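You operate a simulated robot arm through the tools that you are given. There is no shell and no other tool.

Carry out the task below with a simulated robot arm. There is one attempt and no reset: what you move stays moved.

Task
Pour a glass of milk, stand it on the saucer and wipe up the drip.
Fine: milk up to about three quarters; jug and cloth laid back. Set down upright: milk jug, glass.

Only the result counts: the job must be done as asked and must still hold three seconds after the hand-in. Knocking over, shifting, dropping, spilling or breaking anything else fails it. Flat cloth is picked up by pressing the open fingertips on it (5 to 10 N) and closing them slowly along it; thin cloth reads only 2 to 8 mm in the jaws.

Robot
A 7-joint arm with a two-finger parallel gripper, fixed in place. Base frame: the origin is at the foot of the arm, x ahead of it, y to its left, z up; the work surface is at about z = 0. Lengths are in mm, angles in rad, forces in N, time in s.
With the tool pointing down near the work surface it reaches from about 240 to 620 mm from the base axis. Its first joint turns from -1.152 to 1.152 rad. Payload 2.6 kg.
Tool frame: the origin (TCP) lies between the finger pads and is the grasp point; the fingertips stand 30 mm ahead of it; z points along the fingers, y is the line along which they close. The gripper opens to 94 mm. The fingers are 28 mm wide and 10 mm thick; the gripper's body (50 by 96 mm) begins 55 mm behind the TCP.
Orientation is that of the tool frame in the base frame, as a unit quaternion [x, y, z, w]. With the fingers straight down and closing along the base's y, the tool's x points along the base's -x, its y along +y and its z along -z.

Tools
- The arm moves only by the tool send_rows. Its argument "targets" is one flat list of numbers, 6 for each row, row after row: the shift along the base's x, y, z in mm, then the turn, a rotation vector about the base's x, y, z in rad. In form: [dx, dy, dz, wx, wy, wz, dx, dy, dz, wx, wy, wz, ...]. A call has 1 to 20 rows; each row shifts and turns the commanded pose from where the row before left it. "grip" is the finger opening in mm, from 0 to 94, set as the call begins (left out, the last holds). A row lasts 0.2 s, in which the tool goes at most 50 mm and 0.15 rad; a call with a longer step from one row to the next is refused whole, and so is a gripper value outside its range. Where a pose cannot be reached the arm comes as near as it can. A force on the tool above 40 N (or 10 N above the force at the start of the call, whichever is more), or a blocked arm, ends the call early, and 0.2 s more pass. Each finger travels about 72 mm/s and halts on what it meets, pressing with about 37 N; the grip force reading is that of the motor and also rises with nothing between the fingers. The clock runs only during rows and for 0.2 s after the last one: add rows that do not move to give the fingers time. The reply holds the time, the measured pose of the TCP, the force on the tool along the base axes, the opening and the grip force, in the units named above and with some noise, with the torque about the TCP (base axes, N m) and any sound that the robot's microphone picked up.
- Cameras (640 x 400 px; columns grow to the right, rows downward): "scene" is fixed at [43.9, 433.8, 577.8]; the picture's right is [-0.72, -0.69, 0.00], its down [-0.29, 0.31, -0.90] and it looks along [0.62, -0.65, -0.43] (base axes); focal length 353 px, centre (320, 200). "wrist" rides on the gripper at [76, 14, -102] in the tool frame; the picture's right is [-0.18, 0.98, 0.00], its down [-0.75, -0.14, -0.64] and it looks along [-0.63, -0.12, 0.77] (tool axes); focal length 243 px, centre (320, 200). There is no depth. A picture from a camera that has moved, and an enlarged one, comes with that camera's place and axes in the base frame and with its lens.
- get_image(camera): a new picture of that camera. No time passes.
- enlarge(camera, box): a new picture of the part [left, top, right, bottom] of that camera's present view, enlarged. No time passes.
- finish_job(): hands the job in; it is judged then, once.

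Nothing tells you positions but the pictures and the camera data. Unless the task says otherwise, let go and move clear before handing in.

The tools are called after "Emit:" as a command line: name --argument value ..., lists and objects as JSON in quotes. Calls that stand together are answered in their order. send_rows: Moves the arm, as the interface text tells. Its arguments: {"type":"object","properties":{"targets":{"type":"array"},"grip":{"type":"number"}},"required":["targets"]} The other tools are called the same way: get_image (camera) takes a picture; enlarge (camera, box) takes an enlarged picture of a part of a camera's view; finish_job () hands the job in.

At the start:

```text
t: 0.0
eef_pos: [291.5, -45.9, 448.9]
orientation: [0.0, 1.0, 0.0, -0.001]
ft_force: [0.2, -0.1, -0.3]
ft_torque: [-0.01, -0.01, 0.0]
gripper_width: 94.1
grip_force: 0.1
```

scene: 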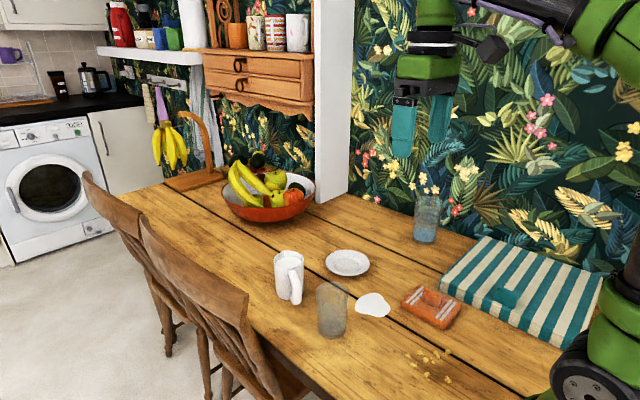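
wrist: 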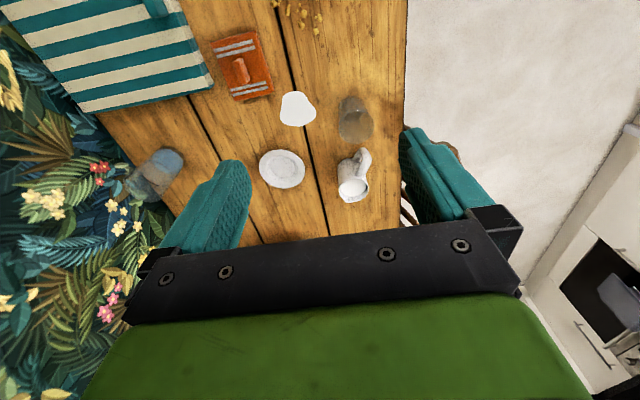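

I see a table with a white jug, a saucer, an empty glass near a white puddle (the drip), an orange folded cloth or sponge thing, a second bluish glass, and a striped cloth on the right. I'll enlarge the views before moving anything.

Emit:
enlarge --camera "scene" --box '[240, 220, 480, 370]'

Emit:
enlarge --camera "scene" --box '[380, 170, 640, 390]'

Emit:
enlarge --camera "wrist" --box '[200, 0, 420, 220]'

Emit:
enlarge --camera "wrist" --box '[0, 0, 240, 220]'

```text
2.67 times, centred on (360, 295) of scene
camera zoom: at [43.9, 433.8, 577.8], right [-0.72, -0.69, 0.0], down [-0.29, 0.31, -0.9], along [0.62, -0.65, -0.43], focal length 942 px, centre (213, -53)
```

zoom: 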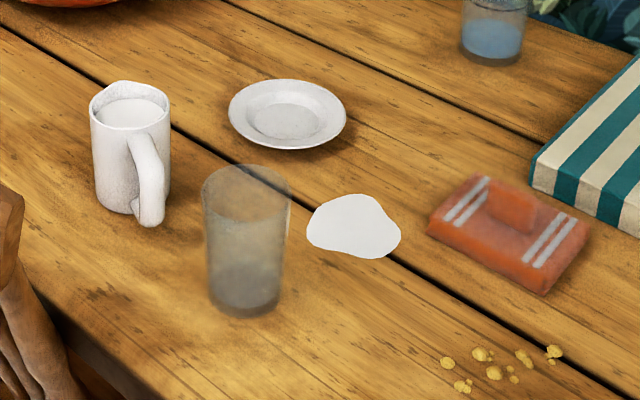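

```text
1.82 times, centred on (510, 280) of scene
camera zoom: at [43.9, 433.8, 577.8], right [-0.72, -0.69, 0.0], down [-0.29, 0.31, -0.9], along [0.62, -0.65, -0.43], focal length 642 px, centre (-26, 54)
```

zoom: 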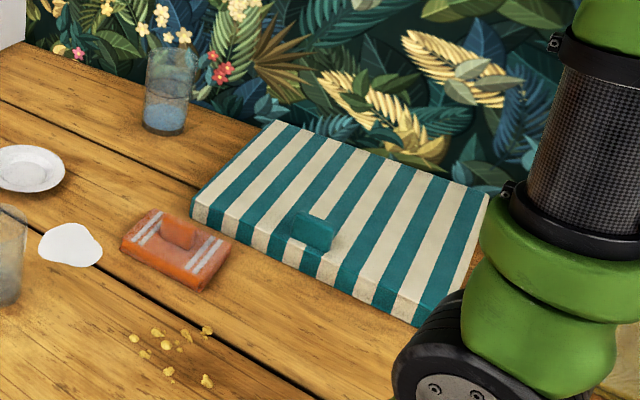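

```text
1.82 times, centred on (310, 110) of wrist
camera zoom: at [214.9, -32.3, 551.2], right [0.18, 0.98, 0.0], down [0.75, -0.14, 0.64], along [0.63, -0.12, -0.77], focal length 441 px, centre (338, 364)
```

zoom: 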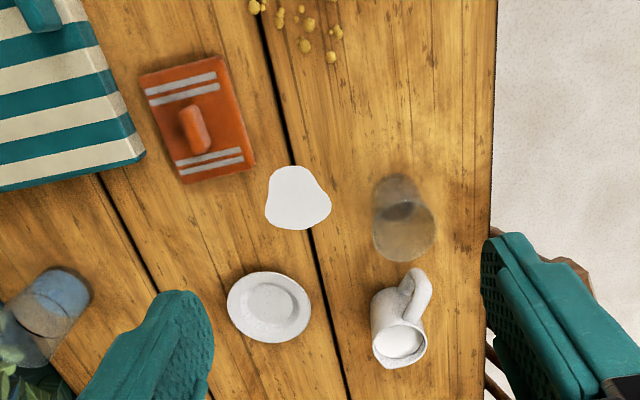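

```text
1.82 times, centred on (120, 110) of wrist
camera zoom: at [214.9, -32.3, 551.2], right [0.18, 0.98, 0.0], down [0.75, -0.14, 0.64], along [0.63, -0.12, -0.77], focal length 441 px, centre (684, 364)
```

zoom: 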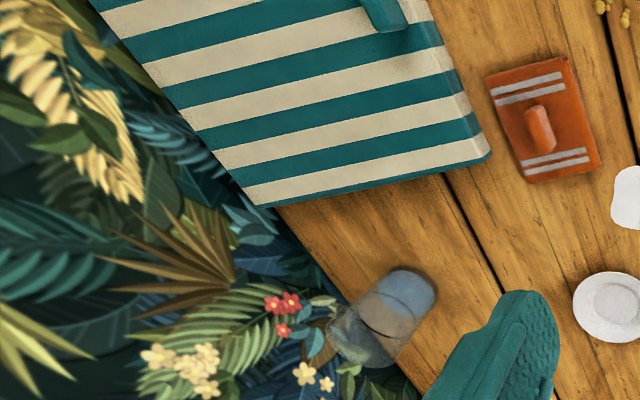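

The jug appears to stand at about (575, -17), the empty glass at (417, 4), the saucer at (538, -195) and the drip at (398, -118). The orange cloth is closer to the base. I'm zooming further to read shapes and heights.

Emit:
enlarge --camera "scene" --box '[265, 240, 353, 295]'

Emit:
enlarge --camera "scene" --box '[300, 270, 388, 345]'

Emit:
enlarge --camera "scene" --box '[390, 275, 478, 335]'

Emit:
enlarge --camera "scene" --box '[430, 230, 610, 350]'

Emit:
enlarge --camera "wrist" --box '[310, 80, 410, 210]'

Emit:
enlarge --camera "wrist" --box '[195, 20, 325, 135]'

```text
7.27 times, centred on (309, 268) of scene
camera zoom: at [43.9, 433.8, 577.8], right [-0.72, -0.69, 0.0], down [-0.29, 0.31, -0.9], along [0.62, -0.65, -0.43], focal length 2568 px, centre (400, -291)
```

zoom: 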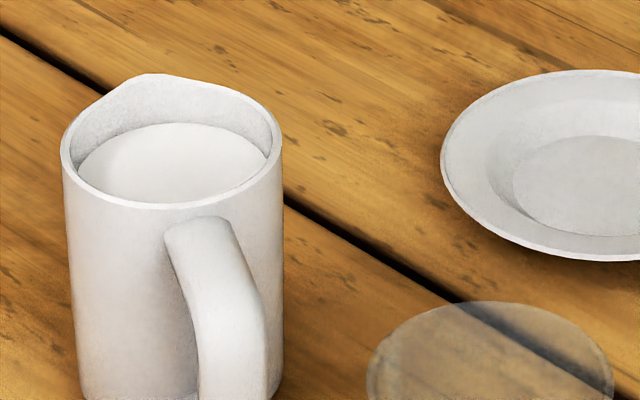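

```text
5.33 times, centred on (344, 308) of scene
camera zoom: at [43.9, 433.8, 577.8], right [-0.72, -0.69, 0.0], down [-0.29, 0.31, -0.9], along [0.62, -0.65, -0.43], focal length 1883 px, centre (192, -373)
```

zoom: 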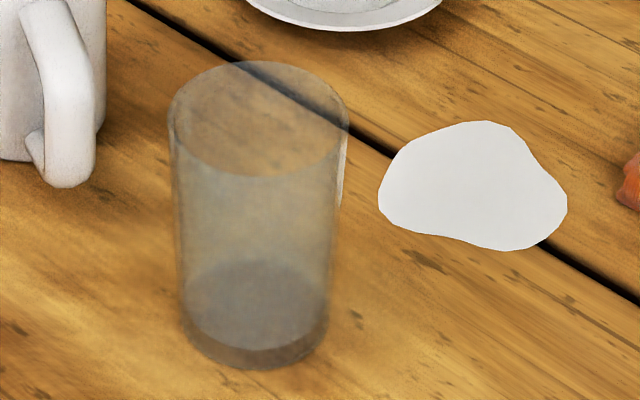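

```text
6.67 times, centred on (434, 305) of scene
camera zoom: at [43.9, 433.8, 577.8], right [-0.72, -0.69, 0.0], down [-0.29, 0.31, -0.9], along [0.62, -0.65, -0.43], focal length 2354 px, centre (-440, -500)
```

zoom: 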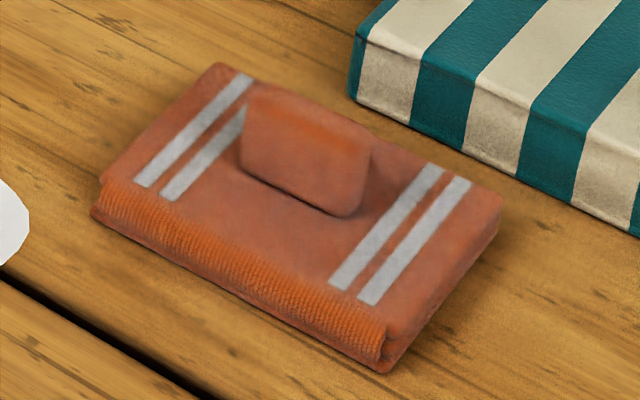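

```text
3.33 times, centred on (520, 290) of scene
camera zoom: at [43.9, 433.8, 577.8], right [-0.72, -0.69, 0.0], down [-0.29, 0.31, -0.9], along [0.62, -0.65, -0.43], focal length 1177 px, centre (-347, -100)
```

zoom: 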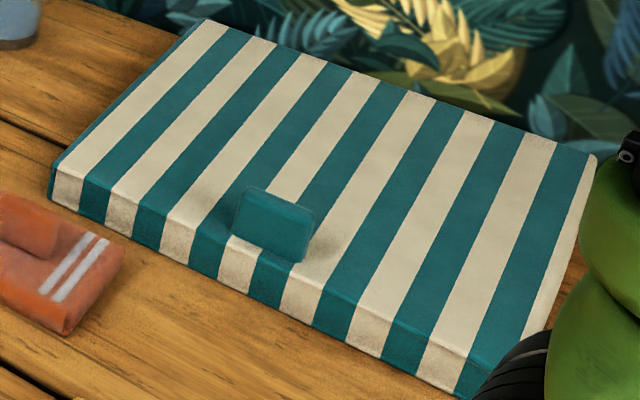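

```text
3.08 times, centred on (360, 145) of wrist
camera zoom: at [214.9, -32.3, 551.2], right [0.18, 0.98, 0.0], down [0.75, -0.14, 0.64], along [0.63, -0.12, -0.77], focal length 746 px, centre (197, 369)
```

zoom: 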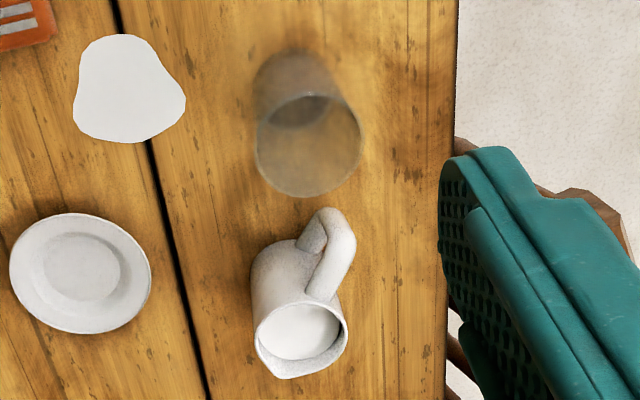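

```text
3.48 times, centred on (260, 78) of wrist
camera zoom: at [214.9, -32.3, 551.2], right [0.18, 0.98, 0.0], down [0.75, -0.14, 0.64], along [0.63, -0.12, -0.77], focal length 844 px, centre (529, 626)
```

zoom: 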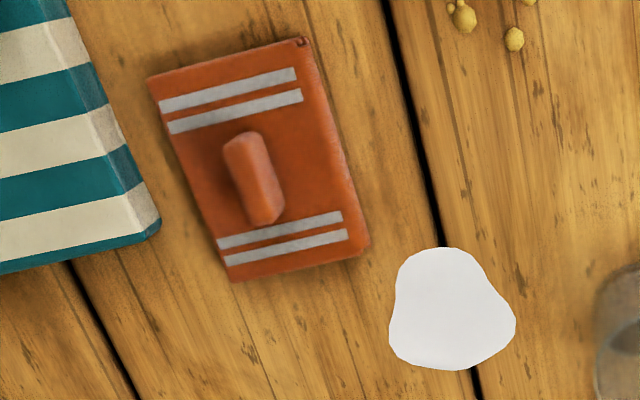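

The orange folded cloth has a grip tab at about (297, -203), and the jug's spout faces away from the arm at roughly -31°. Before touching anything I'll test in free space how far the wrist can yaw, since that decides how I grasp and pour.

Emit:
send_rows --targets '[0, 0, 0, 0, 0, 0.15, 0, 0, 0, 0, 0, 0.15, 0, 0, 0, 0, 0, 0.15, 0, 0, 0, 0, 0, 0.15, 0, 0, 0, 0, 0, 0.15, 0, 0, 0, 0, 0, 0.15, 0, 0, 0, 0, 0, 0.15, 0, 0, 0, 0, 0, 0.15, 0, 0, 0, 0, 0, 0.15, 0, 0, 0, 0, 0, 0.15, 0, 0, 0, 0, 0, 0.15, 0, 0, 0, 0, 0, 0.15, 0, 0, 0, 0, 0, 0.15, 0, 0, 0, 0, 0, 0.15, 0, 0, 0, 0, 0, 0.15, 0, 0, 0, 0, 0, 0.15, 0, 0, 0, 0, 0, 0.15, 0, 0, 0, 0, 0, 0.15]'

```text
t: 3.8
eef_pos: [250.1, -6.5, 387.5]
orientation: [0.969, -0.248, 0.008, -0.004]
ft_force: [-0.4, 0.3, -0.3]
ft_torque: [-0.02, 0.0, 0.0]
gripper_width: 93.8
grip_force: 0.0
out of reach, approached as far as the arm can: row 14, 15, 16, 17, 18
```

Positive yaw runs out at about +1.95 rad. I'll go back and test the negative direction.

Emit:
send_rows --targets '[0, 0, 0, 0, 0, -0.15, 0, 0, 0, 0, 0, -0.15, 0, 0, 0, 0, 0, -0.15, 0, 0, 0, 0, 0, -0.15, 0, 0, 0, 0, 0, -0.15, 0, 0, 0, 0, 0, -0.15, 0, 0, 0, 0, 0, -0.15, 0, 0, 0, 0, 0, -0.15, 0, 0, 0, 0, 0, -0.15, 0, 0, 0, 0, 0, -0.15, 0, 0, 0, 0, 0, -0.15, 0, 0, 0, 0, 0, -0.15, 0, 0, 0, 0, 0, -0.15, 0, 0, 0, 0, 0, -0.15, 0, 0, 0, 0, 0, -0.15, 0, 0, 0, 0, 0, -0.15, 0, 0, 0, 0, 0, -0.15, 0, 0, 0, 0, 0, -0.15]'

Emit:
send_rows --targets '[0, 0, 0, 0, 0, -0.15, 0, 0, 0, 0, 0, -0.15, 0, 0, 0, 0, 0, -0.15, 0, 0, 0, 0, 0, -0.15, 0, 0, 0, 0, 0, -0.15, 0, 0, 0, 0, 0, -0.15, 0, 0, 0, 0, 0, -0.15, 0, 0, 0, 0, 0, -0.15, 0, 0, 0, 0, 0, -0.15, 0, 0, 0, 0, 0, -0.15, 0, 0, 0, 0, 0, -0.15, 0, 0, 0, 0, 0, -0.15, 0, 0, 0, 0, 0, -0.15, 0, 0, 0, 0, 0, -0.15, 0, 0, 0, 0, 0, -0.15, 0, 0, 0, 0, 0, -0.15, 0, 0, 0, 0, 0, -0.15, 0, 0, 0, 0, 0, -0.15]'

```text
t: 7.6
eef_pos: [251.1, -5.7, 388.2]
orientation: [0.029, 1.0, -0.005, -0.006]
ft_force: [-0.2, 1.0, 0.3]
ft_torque: [0.01, 0.04, 0.0]
gripper_width: 94.2
grip_force: 0.1
```

```text
t: 11.4
eef_pos: [250.2, -5.4, 387.4]
orientation: [0.982, 0.19, 0.005, -0.007]
ft_force: [-0.2, -0.4, -0.1]
ft_torque: [0.0, 0.0, -0.03]
gripper_width: 94.0
grip_force: 0.1
```

Negative yaw reached -158° without trouble, so I'll see how much further it goes.

Emit:
send_rows --targets '[0, 0, 0, 0, 0, -0.15, 0, 0, 0, 0, 0, -0.15, 0, 0, 0, 0, 0, -0.15, 0, 0, 0, 0, 0, -0.15, 0, 0, 0, 0, 0, -0.15, 0, 0, 0, 0, 0, -0.15]'

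```text
t: 12.8
eef_pos: [251.4, -5.6, 387.9]
orientation: [0.967, -0.255, 0.008, -0.003]
ft_force: [-1.1, 0.3, -0.2]
ft_torque: [0.03, 0.01, 0.01]
gripper_width: 94.0
grip_force: 0.0
```

The yaw range is roughly +110° to below -210°. That lets me grasp the jug from above, spin it so the spout faces the arm, and pour with the tool pitching forward. I'll turn back and move over the middle of the table for a better view.

Emit:
send_rows --targets '[9, -1.5, -2, 0, 0, 0.15, 9, -1.5, -2, 0, 0, 0.15, 9, -1.5, -2, 0, 0, 0.15, 9, -1.5, -2, 0, 0, 0.15, 9, -1.5, -2, 0, 0, 0.15, 9, -1.5, -2, 0, 0, 0.15, 9, -1.5, -2, 0, 0, 0.15, 9, -1.5, -2, 0, 0, 0.15, 9, -1.5, -2, 0, 0, 0.15, 9, -1.5, -2, 0, 0, 0.15, 9, -1.5, -2, 0, 0, 0.15, 9, -1.5, -2, 0, 0, 0.15, 9, -1.5, -2, 0, 0, 0.15, 9, -1.5, -2, 0, 0, 0.15, 9, -1.5, -2, 0, 0, 0.15, 9, -1.5, -2, 0, 0, 0.15, 9, -1.5, -2, 0, 0, 0.15, 9, -1.5, -2, 0, 0, 0.15, 9, -1.5, -2, 0, 0, 0.15, 9, -1.5, -2, 0, 0, 0.15]'

Emit:
get_image --camera "wrist"

Emit:
get_image --camera "scene"

```text
t: 17.0
eef_pos: [430.5, -35.9, 349.3]
orientation: [0.32, 0.947, -0.003, -0.008]
ft_force: [0.4, 0.2, 0.4]
ft_torque: [0.0, 0.02, 0.01]
gripper_width: 94.1
grip_force: 0.1
```

```text
taken
camera wrist: at [379.8, 21.5, 452.2], right [0.74, 0.67, -0.01], down [0.52, -0.57, 0.63], along [0.42, -0.48, -0.77], focal length 243 px, centre (320, 200)
```

wrist: 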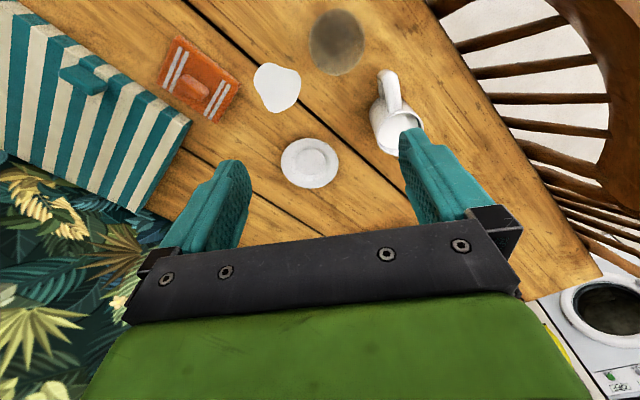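

```text
taken
```

scene: 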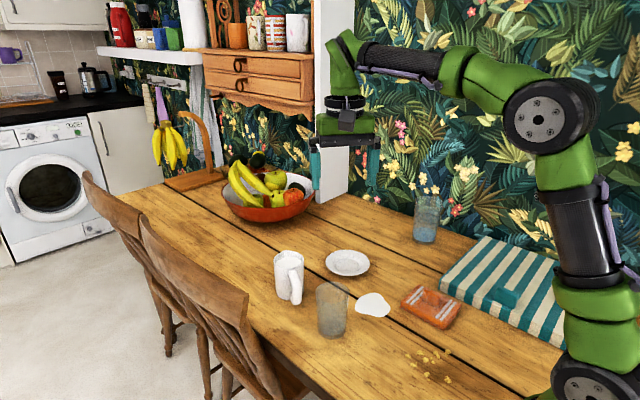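

I'm zooming in on the jug, glass and saucer from this new wrist viewpoint.

Emit:
enlarge --camera "wrist" --box '[290, 0, 450, 200]'

Emit:
enlarge --camera "wrist" --box '[360, 60, 440, 160]'

```text
2.00 times, centred on (370, 100) of wrist
camera zoom: at [379.8, 21.5, 452.2], right [0.74, 0.67, -0.01], down [0.52, -0.57, 0.63], along [0.42, -0.48, -0.77], focal length 485 px, centre (220, 400)
```

zoom: 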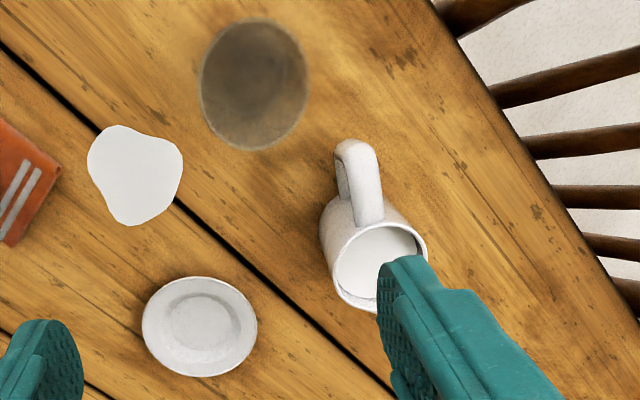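

```text
4.00 times, centred on (400, 110) of wrist
camera zoom: at [379.8, 21.5, 452.2], right [0.74, 0.67, -0.01], down [0.52, -0.57, 0.63], along [0.42, -0.48, -0.77], focal length 970 px, centre (0, 560)
```

zoom: 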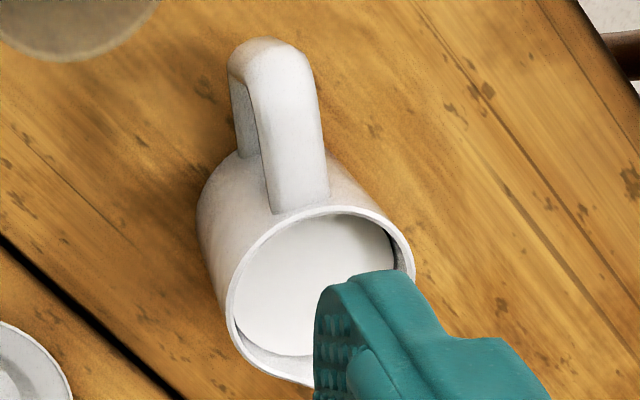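

The jug axis is at about (576, -16) with its handle at 152°, the glass is at (418.5, 2.5), and the saucer is at (539, -194). I'll rehearse the pour posture empty-handed and well above the glass, to be sure it's reachable.

Emit:
send_rows --targets '[3, 2.3, -6, 0, 0, -0.1465, 3, 2.3, -6, 0, 0, -0.1465, 3, 2.3, -6, 0, 0, -0.1465, 3, 2.3, -6, 0, 0, -0.1465, 3, 2.3, -6, 0, 0, -0.1465, 3, 2.3, -6, 0, 0, -0.1465, 3, 2.3, -6, 0, 0, -0.1465, 3, 2.3, -6, 0, 0, -0.1465, 3, 2.3, -6, 0, 0, -0.1465, 3, 2.3, -6, 0, 0, -0.1465, 3, 2.3, -6, 0, 0, -0.1465, 3, 2.3, -6, 0, 0, -0.1465, 3, 2.3, -6, 0, 0, -0.1465, 3, 2.3, -6, 0, 0, -0.1465, 3, 2.3, -6, 0, 0, -0.1465, 3, 2.3, -6, 0, 0, -0.1465, 0, 0, 0, 0, 0, -0.1465]'

Emit:
send_rows --targets '[0, 0, -3, 0, -0.14, 0, 0, 0, -3, 0, -0.14, 0, 0, 0, -3, 0, -0.14, 0, 0, 0, -3, 0, -0.14, 0, 0, 0, -3, 0, -0.14, 0, 0, 0, -3, 0, -0.14, 0, 0, 0, -3, 0, -0.14, 0, 0, 0, -3, 0, -0.14, 0, 0, 0, -3, 0, -0.14, 0, 0, 0, -3, 0, -0.14, 0]'

Emit:
get_image --camera "scene"

```text
t: 20.6
eef_pos: [479.1, 1.8, 250.8]
orientation: [1.0, -0.003, 0.006, -0.006]
ft_force: [-1.0, -0.5, -0.6]
ft_torque: [-0.01, -0.02, 0.01]
gripper_width: 94.2
grip_force: 0.1
```

```text
t: 22.8
eef_pos: [480.4, -2.2, 212.6]
orientation: [0.814, -0.001, 0.581, 0.0]
ft_force: [-0.7, -0.9, 0.5]
ft_torque: [0.02, 0.01, -0.01]
gripper_width: 94.2
grip_force: 0.1
out of reach, approached as far as the arm can: row 7, 8
```

```text
taken
```

scene: 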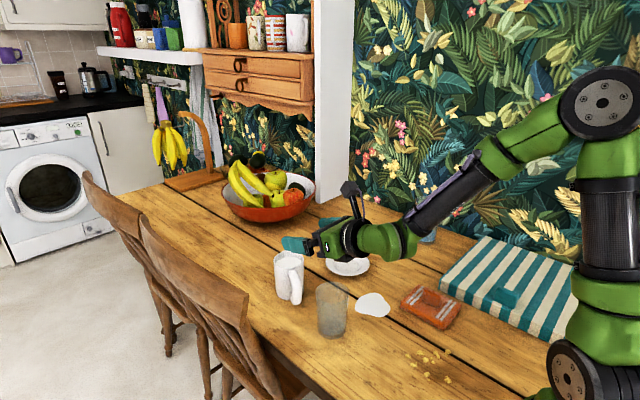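

The pour posture works with the tool at about 71° and the camera on top. I'll test the lower, steeper end of the pour as well, with the fingers past the glass and the gripper body above it.

Emit:
send_rows --targets '[0, 1, -6, 0, -0.02, 0, 0, 1, -6, 0, -0.02, 0, 0, 1, -6, 0, -0.02, 0, 0, 1, -6, 0, -0.02, 0, 0, 1, -6, 0, -0.02, 0, 0, 0, -6, 0, -0.02, 0, 0, 0, -6, 0, -0.02, 0, 0, 0, -6, 0, -0.02, 0, 0, 0, -6, 0, -0.02, 0]'

Emit:
get_image --camera "scene"

```text
t: 24.8
eef_pos: [479.3, 2.7, 158.7]
orientation: [0.759, 0.0, 0.652, 0.001]
ft_force: [-0.2, -0.5, 0.0]
ft_torque: [-0.02, 0.03, -0.03]
gripper_width: 94.0
grip_force: 0.0
```

```text
taken
```

scene: 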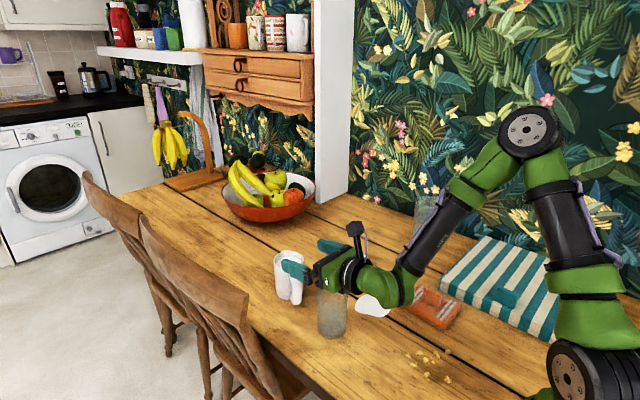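

An 81° tilt is reachable at pour height. I'll run the planned pour path backwards to check that the middle angles track cleanly there.

Emit:
send_rows --targets '[2, 0, -5, 0, 0.126, 0, 2, 0, -5, 0, 0.126, 0, 2, 0, -5, 0, 0.126, 0, 2, 0, -5, 0, 0.126, 0, 2, 0, -5, 0, 0.126, 0]'

Emit:
send_rows --targets '[0, 0, -1, 0, 0.109, 0, 0, 0, -1, 0, 0.109, 0, 0, 0, -1, 0, 0.109, 0, 0, 0, -1, 0, 0.109, 0, 0, 0, 15, 0, 0.116, 0, 0, 0, 20, 0, 0.116, 0, 0, 0, 20, 0, 0.116, 0]'

```text
t: 26.0
eef_pos: [490.2, 3.2, 133.4]
orientation: [0.923, 0.0, 0.386, 0.001]
ft_force: [0.5, -0.1, -0.2]
ft_torque: [0.0, 0.0, 0.0]
gripper_width: 93.8
grip_force: 0.1
```

```text
t: 27.6
eef_pos: [489.3, 3.8, 179.1]
orientation: [1.0, 0.001, 0.002, 0.001]
ft_force: [-0.2, 0.1, 0.0]
ft_torque: [0.01, -0.02, 0.02]
gripper_width: 93.8
grip_force: 0.1
out of reach, approached as far as the arm can: row 1
```

The return path was fine apart from one flagged row. I'll rehearse forward at the slow rate I'd use with milk.

Emit:
send_rows --targets '[0, 0, -13, 0, -0.08, 0, 0, 0, -13, 0, -0.08, 0, 0, 0, -13, 0, -0.08, 0, 0, 0, -12, 0, -0.08, 0, 0, 0, 1, 0, -0.06, 0, 0, 0, 1, 0, -0.06, 0, 0, 0, 1, 0, -0.06, 0, 0, 0, 1, 0, -0.06, 0, 0, 0, 1, 0, -0.06, 0, 0, 0, 1, 0, -0.06, 0, 0, 0, 1, 0, -0.06, 0, 0, 0, 1, 0, -0.06, 0]'

Emit:
send_rows --targets '[-1, 0, 2, 0, -0.06, 0, -1, 0, 2, 0, -0.06, 0, -1, 0, 2, 0, -0.06, 0, -1, 0, 2, 0, -0.06, 0, -1, 0, 2, 0, -0.06, 0, -1, 0, 2, 0, -0.06, 0, -1, 0, 2, 0, -0.06, 0, -1, 0, 2, 0, -0.06, 0]'

```text
t: 30.2
eef_pos: [489.9, 6.6, 133.6]
orientation: [0.934, 0.003, 0.357, -0.008]
ft_force: [0.3, 0.8, -0.8]
ft_torque: [-0.01, 0.01, 0.0]
gripper_width: 94.1
grip_force: 0.0
out of reach, approached as far as the arm can: row 12
```

```text
t: 32.0
eef_pos: [482.1, 6.7, 149.8]
orientation: [0.822, 0.004, 0.57, -0.006]
ft_force: [0.4, -0.1, -0.3]
ft_torque: [-0.01, 0.0, -0.04]
gripper_width: 93.9
grip_force: 0.1
```

The path tracks within about 3 mm, with only a small singular spot near 45°. I'll now level out, swing round and move above the jug with the fingers across its handle-spout axis.

Emit:
send_rows --targets '[0, -0.5, 9, 0, 0.1348, 0, 0, -0.5, 9, 0, 0.1348, 0, 0, -0.5, 9, 0, 0.1348, 0, 0, -0.5, 9, 0, 0.1348, 0, 0, -0.5, 9, 0, 0.1348, 0, 0, -0.5, 9, 0, 0.1348, 0, 0, -0.5, 9, 0, 0.1348, 0, 0, -0.5, 9, 0, 0.1348, 0, 0, -0.5, 9, 0, 0.1348, 0]'

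Emit:
send_rows --targets '[5, -1, -1, 0, 0, 0.1474, 5, -1, -1, 0, 0, 0.1474, 5, -1, -1, 0, 0, 0.1474, 5, -1, -1, 0, 0, 0.1474, 5, -1, -1, 0, 0, 0.1474, 5, -1, -1, 0, 0, 0.1474, 5, -1, -1, 0, 0, 0.1474, 5, -1, -1, 0, 0, 0.1474, 5, -1, -1, 0, 0, 0.1474, 5, -1, -1, 0, 0, 0.1474, 5, -1, -1, 0, 0, 0.1474, 5, -1, -1, 0, 0, 0.1474, 5, -1, -1, 0, 0, 0.1474, 5, -1, -1, 0, 0, 0.1474, 5, -1, -1, 0, 0, 0.1474, 5, -1, -1, 0, 0, 0.1474, 5, -1, -1, 0, 0, 0.1474, 5, -1, -1, 0, 0, 0.1474]'

Emit:
get_image --camera "wrist"

Emit:
get_image --camera "scene"

```text
t: 34.0
eef_pos: [478.3, 7.1, 190.1]
orientation: [1.0, 0.005, 0.025, -0.005]
ft_force: [-0.6, -0.1, 0.2]
ft_torque: [-0.01, -0.04, -0.02]
gripper_width: 94.1
grip_force: 0.1
out of reach, approached as far as the arm can: row 3, 4
```

```text
t: 37.8
eef_pos: [567.1, -12.8, 172.0]
orientation: [0.233, 0.972, 0.003, -0.025]
ft_force: [0.0, 0.4, 0.5]
ft_torque: [0.0, 0.03, -0.03]
gripper_width: 94.0
grip_force: 0.2
```

```text
taken
camera wrist: at [509.8, 34.1, 278.0], right [0.61, 0.79, -0.02], down [0.64, -0.48, 0.6], along [0.47, -0.38, -0.8], focal length 243 px, centre (320, 200)
```

wrist: 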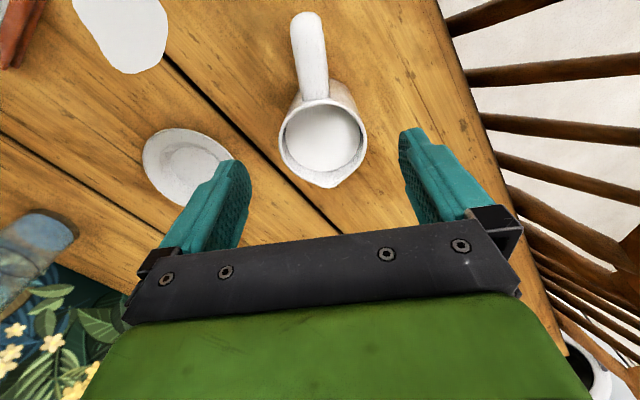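

```text
taken
```

scene: 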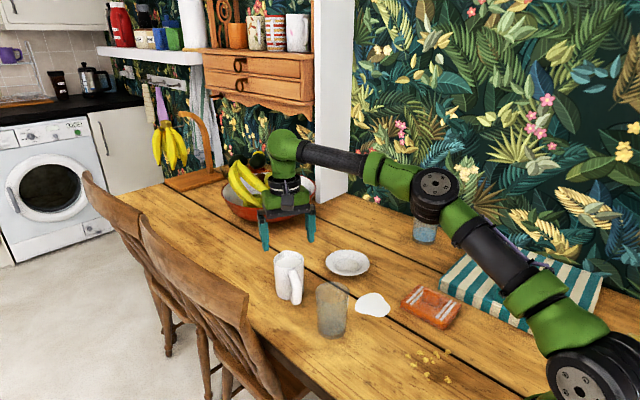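

I'm above the jug with a small residual tilt to correct. I'm enlarging the view to centre on it precisely.

Emit:
enlarge --camera "wrist" --box '[240, 0, 440, 200]'

Emit:
enlarge --camera "scene" --box '[250, 200, 350, 310]'

```text
2.00 times, centred on (340, 100) of wrist
camera zoom: at [509.8, 34.1, 278.0], right [0.61, 0.79, -0.02], down [0.64, -0.48, 0.6], along [0.47, -0.38, -0.8], focal length 485 px, centre (280, 400)
```

zoom: 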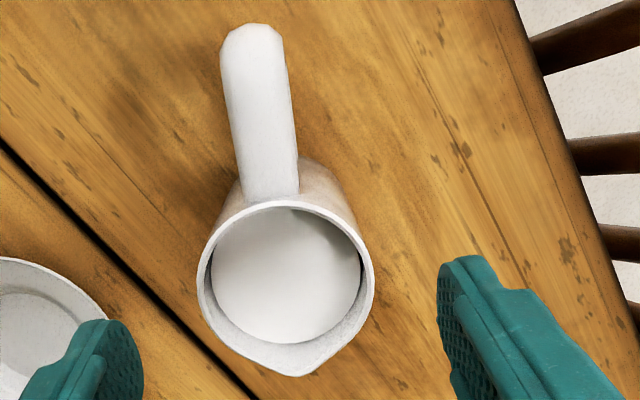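

```text
3.64 times, centred on (300, 255) of scene
camera zoom: at [43.9, 433.8, 577.8], right [-0.72, -0.69, 0.0], down [-0.29, 0.31, -0.9], along [0.62, -0.65, -0.43], focal length 1284 px, centre (393, 0)
```

zoom: 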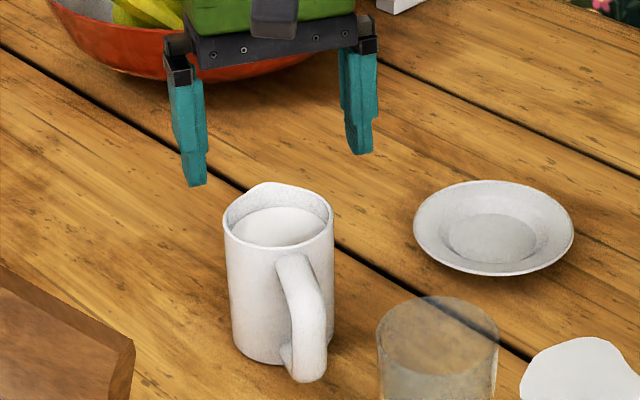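

The jug rim centre resolves to (574.5, -15.5) with its axis at about -30°. I'll correct the tilt and yaw and centre above it before descending.

Emit:
send_rows --targets '[3.7, -1.3, 0, -0.0087, -0.0236, -0.027, 3.7, -1.4, 0, -0.0088, -0.0236, -0.027, 0, 0, 0, 0, 0, 0]' --grip 94

```text
t: 38.6
eef_pos: [574.9, -14.1, 172.2]
orientation: [0.261, 0.965, 0.0, 0.0]
ft_force: [-0.5, 0.5, 0.1]
ft_torque: [0.0, 0.02, 0.0]
gripper_width: 94.2
grip_force: 0.1
```

Level and aligned. I'm descending around the jug in small steps.

Emit:
send_rows --targets '[0, -1, -12, 0, 0, 0, 0, 0, -12, 0, 0, 0, 0, 0, -12, 0, 0, 0, 0, 0, -12, 0, 0, 0, 0, 0, -12, 0, 0, 0]'

Emit:
enlarge --camera "scene" --box '[240, 190, 340, 310]'

Emit:
get_image --camera "wrist"

```text
t: 39.8
eef_pos: [574.2, -14.5, 112.4]
orientation: [0.261, 0.965, 0.001, 0.0]
ft_force: [-0.3, -0.3, 0.1]
ft_torque: [0.0, 0.0, 0.02]
gripper_width: 94.1
grip_force: 0.0
```

```text
3.33 times, centred on (290, 250) of scene
camera zoom: at [43.9, 433.8, 577.8], right [-0.72, -0.69, 0.0], down [-0.29, 0.31, -0.9], along [0.62, -0.65, -0.43], focal length 1177 px, centre (420, 33)
```

zoom: 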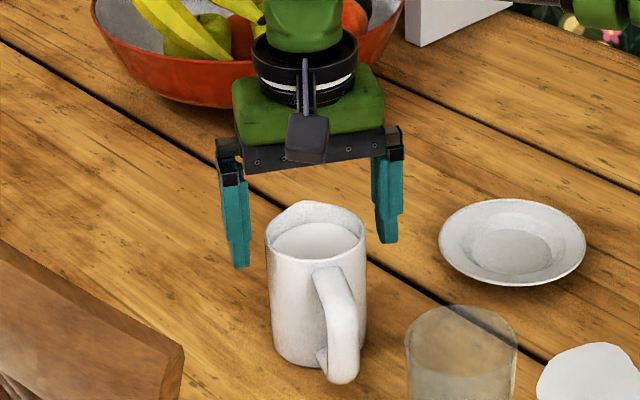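

```text
taken
camera wrist: at [515.2, 35.8, 214.0], right [0.66, 0.76, 0.0], down [0.58, -0.5, 0.64], along [0.48, -0.42, -0.77], focal length 243 px, centre (320, 200)
```

wrist: 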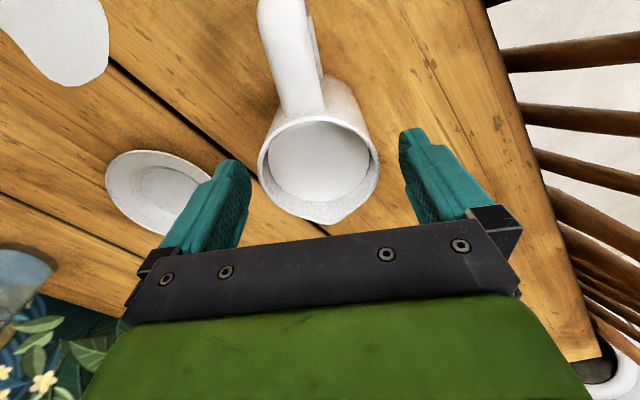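

The jug is centred between the fingers. I'm finishing the descent to about z = 54.

Emit:
send_rows --targets '[0, -0.5, -11, 0, 0, 0, 0, 0, -12, 0, 0, 0, 0, 0, -12, 0, 0, 0, 0, 0, -12, 0, 0, 0, 0, 0, -11, 0, 0, 0]'

Emit:
enlarge --camera "scene" --box '[240, 190, 340, 310]'

Emit:
get_image --camera "wrist"

```text
t: 41.0
eef_pos: [574.5, -15.9, 53.7]
orientation: [0.261, 0.965, 0.0, 0.001]
ft_force: [0.1, -0.7, 0.8]
ft_torque: [0.01, 0.02, 0.02]
gripper_width: 93.9
grip_force: 0.1
```

```text
3.33 times, centred on (290, 250) of scene
camera zoom: at [43.9, 433.8, 577.8], right [-0.72, -0.69, 0.0], down [-0.29, 0.31, -0.9], along [0.62, -0.65, -0.43], focal length 1177 px, centre (420, 33)
```

zoom: 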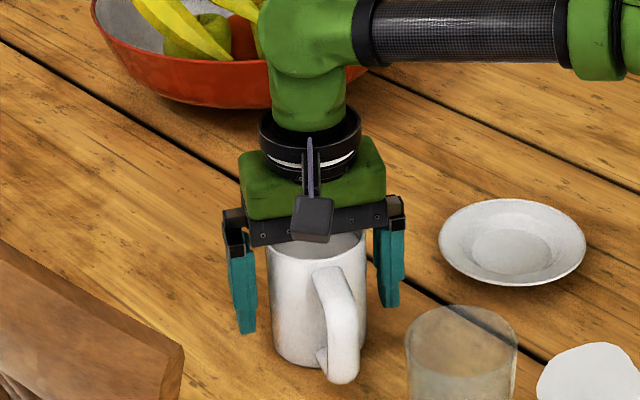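

```text
taken
camera wrist: at [515.5, 34.6, 156.1], right [0.65, 0.76, 0.0], down [0.58, -0.5, 0.64], along [0.48, -0.42, -0.77], focal length 243 px, centre (320, 200)
```

wrist: 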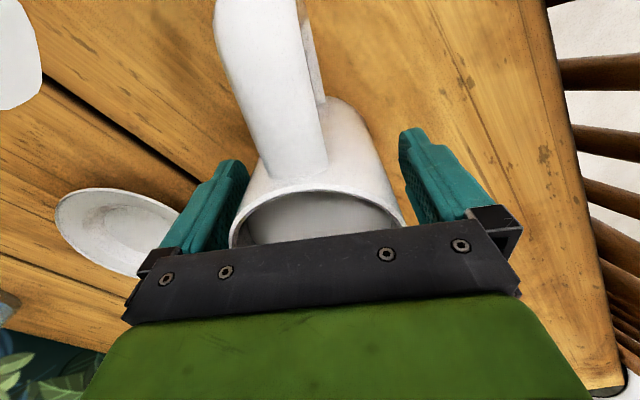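

The gripper is around the body with the palm clear of the rim. I'm closing in stages.

Emit:
send_rows --targets '[0, 0, 0, 0, 0, 0, 0, 0, 0, 0, 0, 0]' --grip 75

Emit:
send_rows --targets '[0, 0, 0, 0, 0, 0, 0, 0, 0, 0, 0, 0, 0, 0, 0, 0, 0, 0]' --grip 66

```text
t: 41.6
eef_pos: [575.9, -16.6, 54.2]
orientation: [0.262, 0.965, -0.001, 0.0]
ft_force: [0.3, -1.7, -0.4]
ft_torque: [0.0, -0.04, -0.02]
gripper_width: 76.6
grip_force: 37.0
```

```text
t: 42.4
eef_pos: [574.5, -15.5, 54.1]
orientation: [0.261, 0.965, -0.001, 0.0]
ft_force: [0.5, -0.7, 0.0]
ft_torque: [0.0, -0.01, 0.01]
gripper_width: 77.0
grip_force: 37.7
```

It's gripped at 77 mm with 37 N. I'm lifting slowly.

Emit:
send_rows --targets '[0, 0, 3, 0, 0, 0, 0, 0, 4, 0, 0, 0, 0, 0, 5, 0, 0, 0, 0, 0, 6, 0, 0, 0, 0, 0, 6, 0, 0, 0, 0, 0, 6, 0, 0, 0]' --grip 66

Emit:
enlarge --camera "scene" --box '[240, 170, 360, 310]'

```text
t: 43.8
eef_pos: [575.6, -15.1, 84.1]
orientation: [0.261, 0.965, 0.0, 0.0]
ft_force: [-0.3, 0.3, -4.4]
ft_torque: [0.0, -0.06, 0.02]
gripper_width: 76.8
grip_force: 36.8
```

```text
2.86 times, centred on (300, 240) of scene
camera zoom: at [44.0, 433.8, 577.8], right [-0.72, -0.69, 0.0], down [-0.29, 0.31, -0.9], along [0.62, -0.65, -0.43], focal length 1009 px, centre (377, 86)
```

zoom: 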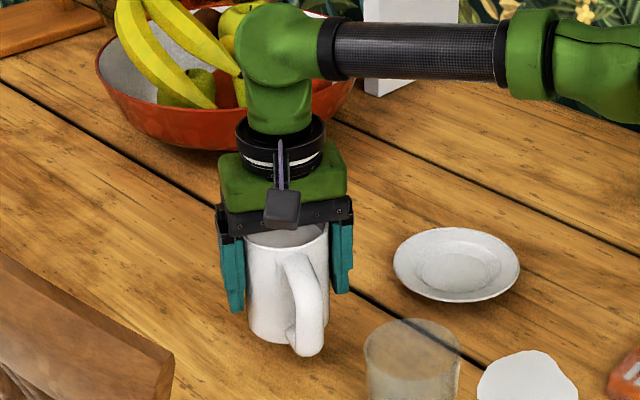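

The jug is lifted at about 4.4 N, and I can use that weight to track how much has poured. Next I raise it clear, then turn it so the spout faces the arm on the far side of the glass.

Emit:
send_rows --targets '[0, 0, 6, 0, 0, 0, 0, 0, 8, 0, 0, 0, 0, 0, 9, 0, 0, 0, 0, 0, 9, 0, 0, 0, 0, 0, 9, 0, 0, 0, 0, 0, 9, 0, 0, 0, 0, 0, 9, 0, 0, 0, 0, 0, 9, 0, 0, 0, 0, 0, 9, 0, 0, 0, 0, 0, 9, 0, 0, 0, 0, 0, 9, 0, 0, 0, 0, 0, 7, 0, 0, 0, 0, 0, 4, 0, 0, 0]'

Emit:
send_rows --targets '[0, 0, 0, 0, 0, -0.05, 0, 0, 0, 0, 0, -0.1, -1, 0.5, 0, 0, 0, -0.1, -2, 0.5, 0, 0, 0, -0.1, -3, 0.6, 0, 0, 0, -0.1, -3, 0.7, 0, 0, 0, -0.1, -3, 0.7, 0, 0, 0, -0.1, -3, 0.7, 0, 0, 0, -0.1, -3, 0.7, 0, 0, 0, -0.1, -3, 0.7, 0, 0, 0, -0.1, -3, 0.7, 0, 0, 0, -0.1, -3, 0.7, 0, 0, 0, -0.1, -3, 0.7, 0, 0, 0, -0.1, -3, 0.7, 0, 0, 0, -0.1, -3, 0.7, 0, 0, 0, -0.1, -3, 0.7, 0, 0, 0, -0.1, -3, 0.7, 0, 0, 0, -0.1, -3, 0.7, 0, 0, 0, -0.1, -3, 0.7, 0, 0, 0, -0.1, -3, 0.7, 0, 0, 0, -0.1]'

Emit:
get_image --camera "scene"

```text
t: 46.6
eef_pos: [574.8, -15.0, 188.7]
orientation: [0.262, 0.965, 0.0, 0.0]
ft_force: [0.1, 0.2, -4.6]
ft_torque: [0.0, -0.08, 0.03]
gripper_width: 76.6
grip_force: 37.7
```

```text
t: 50.8
eef_pos: [523.2, -3.0, 190.1]
orientation: [0.946, 0.325, 0.001, -0.001]
ft_force: [-0.1, -0.2, -4.8]
ft_torque: [-0.01, 0.07, 0.05]
gripper_width: 76.7
grip_force: 36.8
```

```text
taken
```

scene: 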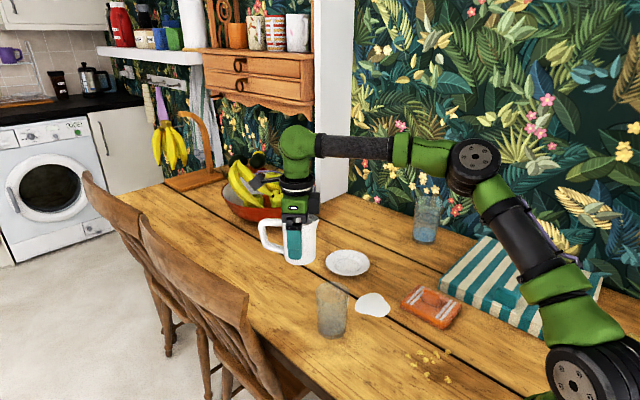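

The jug is holding level. I'm finishing the turn to spout-toward-arm and stopping beside the glass on its far side.

Emit:
send_rows --targets '[-3, 0.8, 0, 0, 0, -0.0947, -5, 0.8, 0, 0, 0, -0.0947, -5, 0.8, 0, 0, 0, -0.0947, -5, 0.8, 0, 0, 0, -0.0947, -5, 0.8, 0, 0, 0, -0.0947, -4, 0.8, 0, 0, 0, -0.0947, -3, 0.7, 0, 0, 0, -0.0947, -1, 0, 0, 0, 0, 0]'

Emit:
get_image --camera "scene"

Emit:
enlarge --camera "scene" --box '[250, 190, 380, 350]'

Emit:
get_image --camera "wrist"

```text
t: 52.6
eef_pos: [492.3, 1.4, 189.9]
orientation: [1.0, 0.0, -0.001, 0.0]
ft_force: [-1.1, 0.6, -4.3]
ft_torque: [-0.02, 0.03, -0.03]
gripper_width: 76.7
grip_force: 37.0
```

```text
taken
```

scene: 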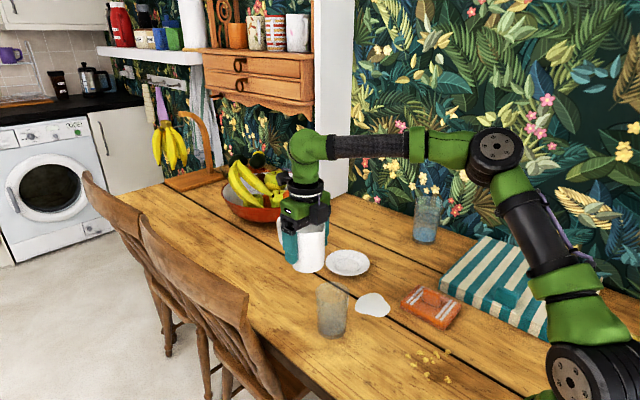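

```text
2.50 times, centred on (315, 270) of scene
camera zoom: at [44.0, 433.8, 577.8], right [-0.72, -0.69, 0.0], down [-0.29, 0.31, -0.9], along [0.62, -0.65, -0.43], focal length 883 px, centre (332, 25)
```

zoom: 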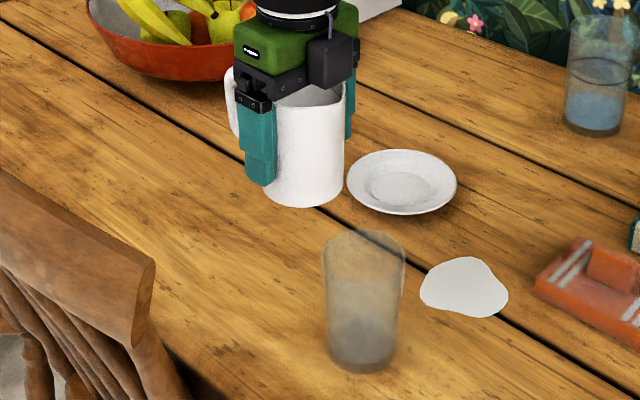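

```text
taken
camera wrist: at [567.9, -12.4, 292.3], right [-0.19, -0.98, 0.0], down [-0.75, 0.14, 0.64], along [-0.63, 0.12, -0.77], focal length 243 px, centre (320, 200)
```

wrist: 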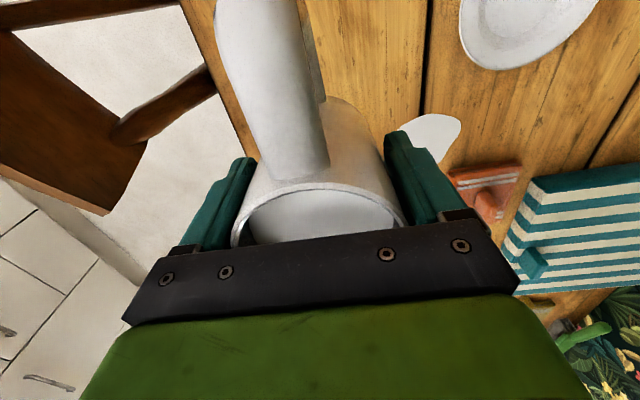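

The jug is upright beside the glass with its spout facing it. I'll pre-tilt 12°, then come down next to the rim.

Emit:
send_rows --targets '[0, 0.3, 0, 0, -0.0525, 0, 0, 0.3, 0, 0, -0.0525, 0, 0, 0.3, 0, 0, -0.0525, 0, 0, 0, 0, 0, -0.0525, 0, 0, 0, 0, 0, 0, 0]'

Emit:
send_rows --targets '[0, 0, -5, 0, 0, 0, 0, 0, -8, 0, 0, 0, 0, 0, -8, 0, 0, 0, 0, 0, -8, 0, 0, 0, 0, 0, -8, 0, 0, 0, 0, 0, -7, 0, 0, 0, 0, 0, -4, 0, 0, 0, 0, 0, 0, 0, 0, 0]'

Emit:
enlarge --camera "scene" --box '[250, 190, 380, 350]'

```text
t: 53.8
eef_pos: [492.6, 3.9, 190.0]
orientation: [0.994, 0.0, 0.105, -0.001]
ft_force: [0.3, 0.0, -4.4]
ft_torque: [-0.02, 0.08, 0.0]
gripper_width: 76.6
grip_force: 37.0
```

```text
t: 55.6
eef_pos: [493.3, 3.5, 141.9]
orientation: [0.994, 0.0, 0.105, -0.001]
ft_force: [0.0, -0.2, -4.7]
ft_torque: [0.02, 0.05, 0.0]
gripper_width: 76.7
grip_force: 37.1
```

```text
2.50 times, centred on (315, 270) of scene
camera zoom: at [44.0, 433.8, 577.8], right [-0.72, -0.69, 0.0], down [-0.29, 0.31, -0.9], along [0.62, -0.65, -0.43], focal length 883 px, centre (332, 25)
```

zoom: 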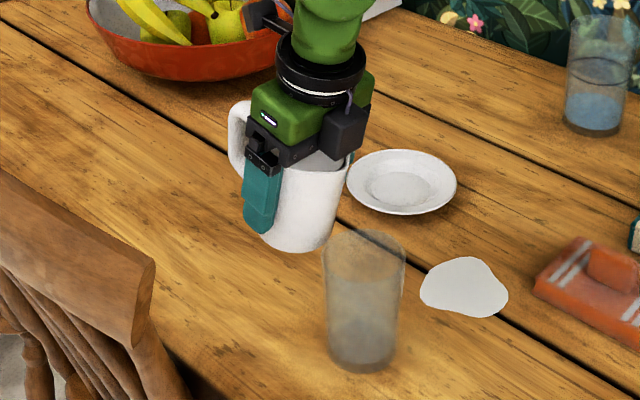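

The spout is over the far edge of the glass with clearance. I'm tilting gently to about 20° while lowering, then looking for flow.

Emit:
send_rows --targets '[-0.5, -0.3, -3.5, 0, -0.035, 0, -0.5, -0.2, -3.5, 0, -0.035, 0, -0.5, 0, -3, 0, -0.035, 0, 0, 0, 0, 0, -0.035, 0, 0, 0, 0, 0, 0, 0]'

Emit:
enlarge --camera "scene" --box '[270, 220, 370, 350]'

Emit:
get_image --camera "wrist"

```text
t: 56.8
eef_pos: [491.0, 3.5, 131.6]
orientation: [0.985, 0.0, 0.174, -0.001]
ft_force: [0.5, 0.6, -4.1]
ft_torque: [-0.02, 0.08, -0.02]
gripper_width: 76.7
grip_force: 37.6
```

```text
3.08 times, centred on (320, 285) of scene
camera zoom: at [44.0, 433.8, 577.8], right [-0.72, -0.69, 0.0], down [-0.29, 0.31, -0.9], along [0.62, -0.65, -0.43], focal length 1086 px, centre (320, -62)
```

zoom: 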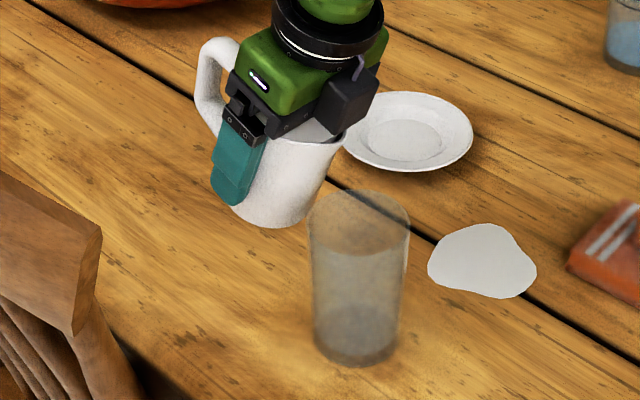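

```text
taken
camera wrist: at [526.6, -11.9, 254.3], right [-0.17, -0.98, -0.06], down [-0.93, 0.14, 0.34], along [-0.33, 0.12, -0.94], focal length 243 px, centre (320, 200)
```

wrist: 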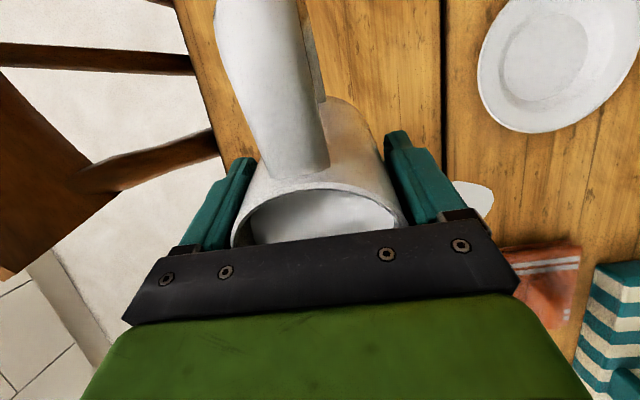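

No flow at 20°. I'm continuing slowly toward 28°.

Emit:
send_rows --targets '[0, -0.2, -1, 0, -0.035, 0, 0, -0.2, -1, 0, -0.035, 0, 0, 0, -1, 0, -0.035, 0, 0, 0, -0.5, 0, -0.035, 0, 0, 0, 0, 0, 0, 0, 0, 0, 0, 0, 0, 0]'

Emit:
enlarge --camera "scene" --box '[270, 220, 370, 350]'

```text
t: 58.2
eef_pos: [491.3, 1.6, 130.0]
orientation: [0.97, 0.0, 0.243, -0.001]
ft_force: [0.1, -0.3, -4.6]
ft_torque: [0.01, 0.07, 0.01]
gripper_width: 76.8
grip_force: 37.3
```

```text
3.08 times, centred on (320, 285) of scene
camera zoom: at [44.0, 433.8, 577.8], right [-0.72, -0.69, 0.0], down [-0.29, 0.31, -0.9], along [0.62, -0.65, -0.43], focal length 1086 px, centre (320, -62)
```

zoom: 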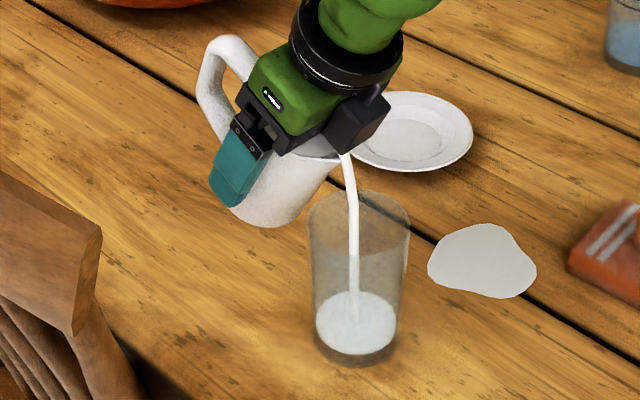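

Milk is flowing and landing squarely in the glass. I'll hold briefly and watch the level.

Emit:
send_rows --targets '[0, 0, 0, 0, 0, 0, 0, 0, 0, 0, 0, 0, 0, 0, 0, 0, 0, 0]'

Emit:
enlarge --camera "scene" --box '[270, 220, 370, 350]'

```text
t: 59.0
eef_pos: [490.7, 1.8, 127.6]
orientation: [0.97, 0.001, 0.243, -0.001]
ft_force: [0.6, 0.9, -5.1]
ft_torque: [-0.01, 0.04, 0.01]
gripper_width: 76.6
grip_force: 36.8
```

```text
3.08 times, centred on (320, 285) of scene
camera zoom: at [44.0, 433.8, 577.8], right [-0.72, -0.69, 0.0], down [-0.29, 0.31, -0.9], along [0.62, -0.65, -0.43], focal length 1086 px, centre (320, -62)
```

zoom: 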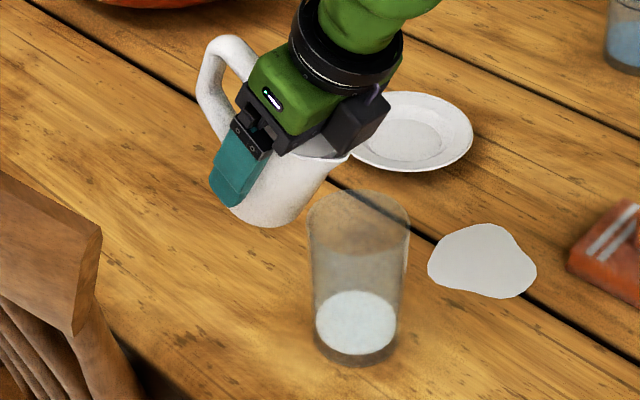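

Flow is quasi-static and stops when tilting stops, which makes it easy to meter. I'm tilting on to about 36°.

Emit:
send_rows --targets '[0, 0.2, 0.3, 0, -0.034, 0, 0, 0.2, 0.3, 0, -0.034, 0, 0, 0.2, 0.3, 0, -0.034, 0, 0, 0, 0, 0, -0.034, 0, 0, 0, 0, 0, 0, 0, 0, 0, 0, 0, 0, 0]'

Emit:
enlarge --camera "scene" --box '[270, 220, 370, 350]'

```text
t: 60.4
eef_pos: [490.3, 3.0, 129.2]
orientation: [0.951, 0.0, 0.308, 0.0]
ft_force: [-0.6, 0.1, -5.2]
ft_torque: [-0.02, 0.08, -0.02]
gripper_width: 76.9
grip_force: 36.9
```

```text
3.08 times, centred on (320, 285) of scene
camera zoom: at [44.0, 433.8, 577.8], right [-0.72, -0.69, 0.0], down [-0.29, 0.31, -0.9], along [0.62, -0.65, -0.43], focal length 1086 px, centre (320, -62)
```

zoom: 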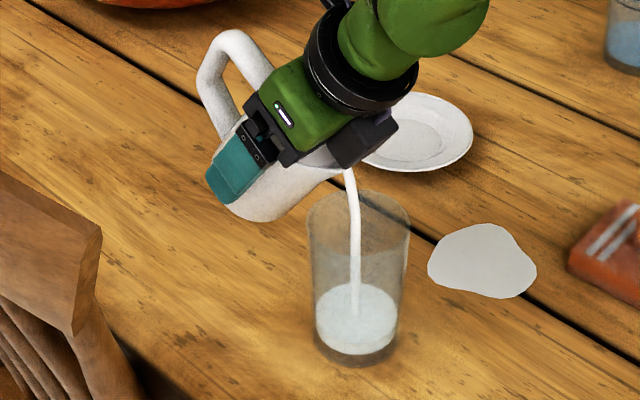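

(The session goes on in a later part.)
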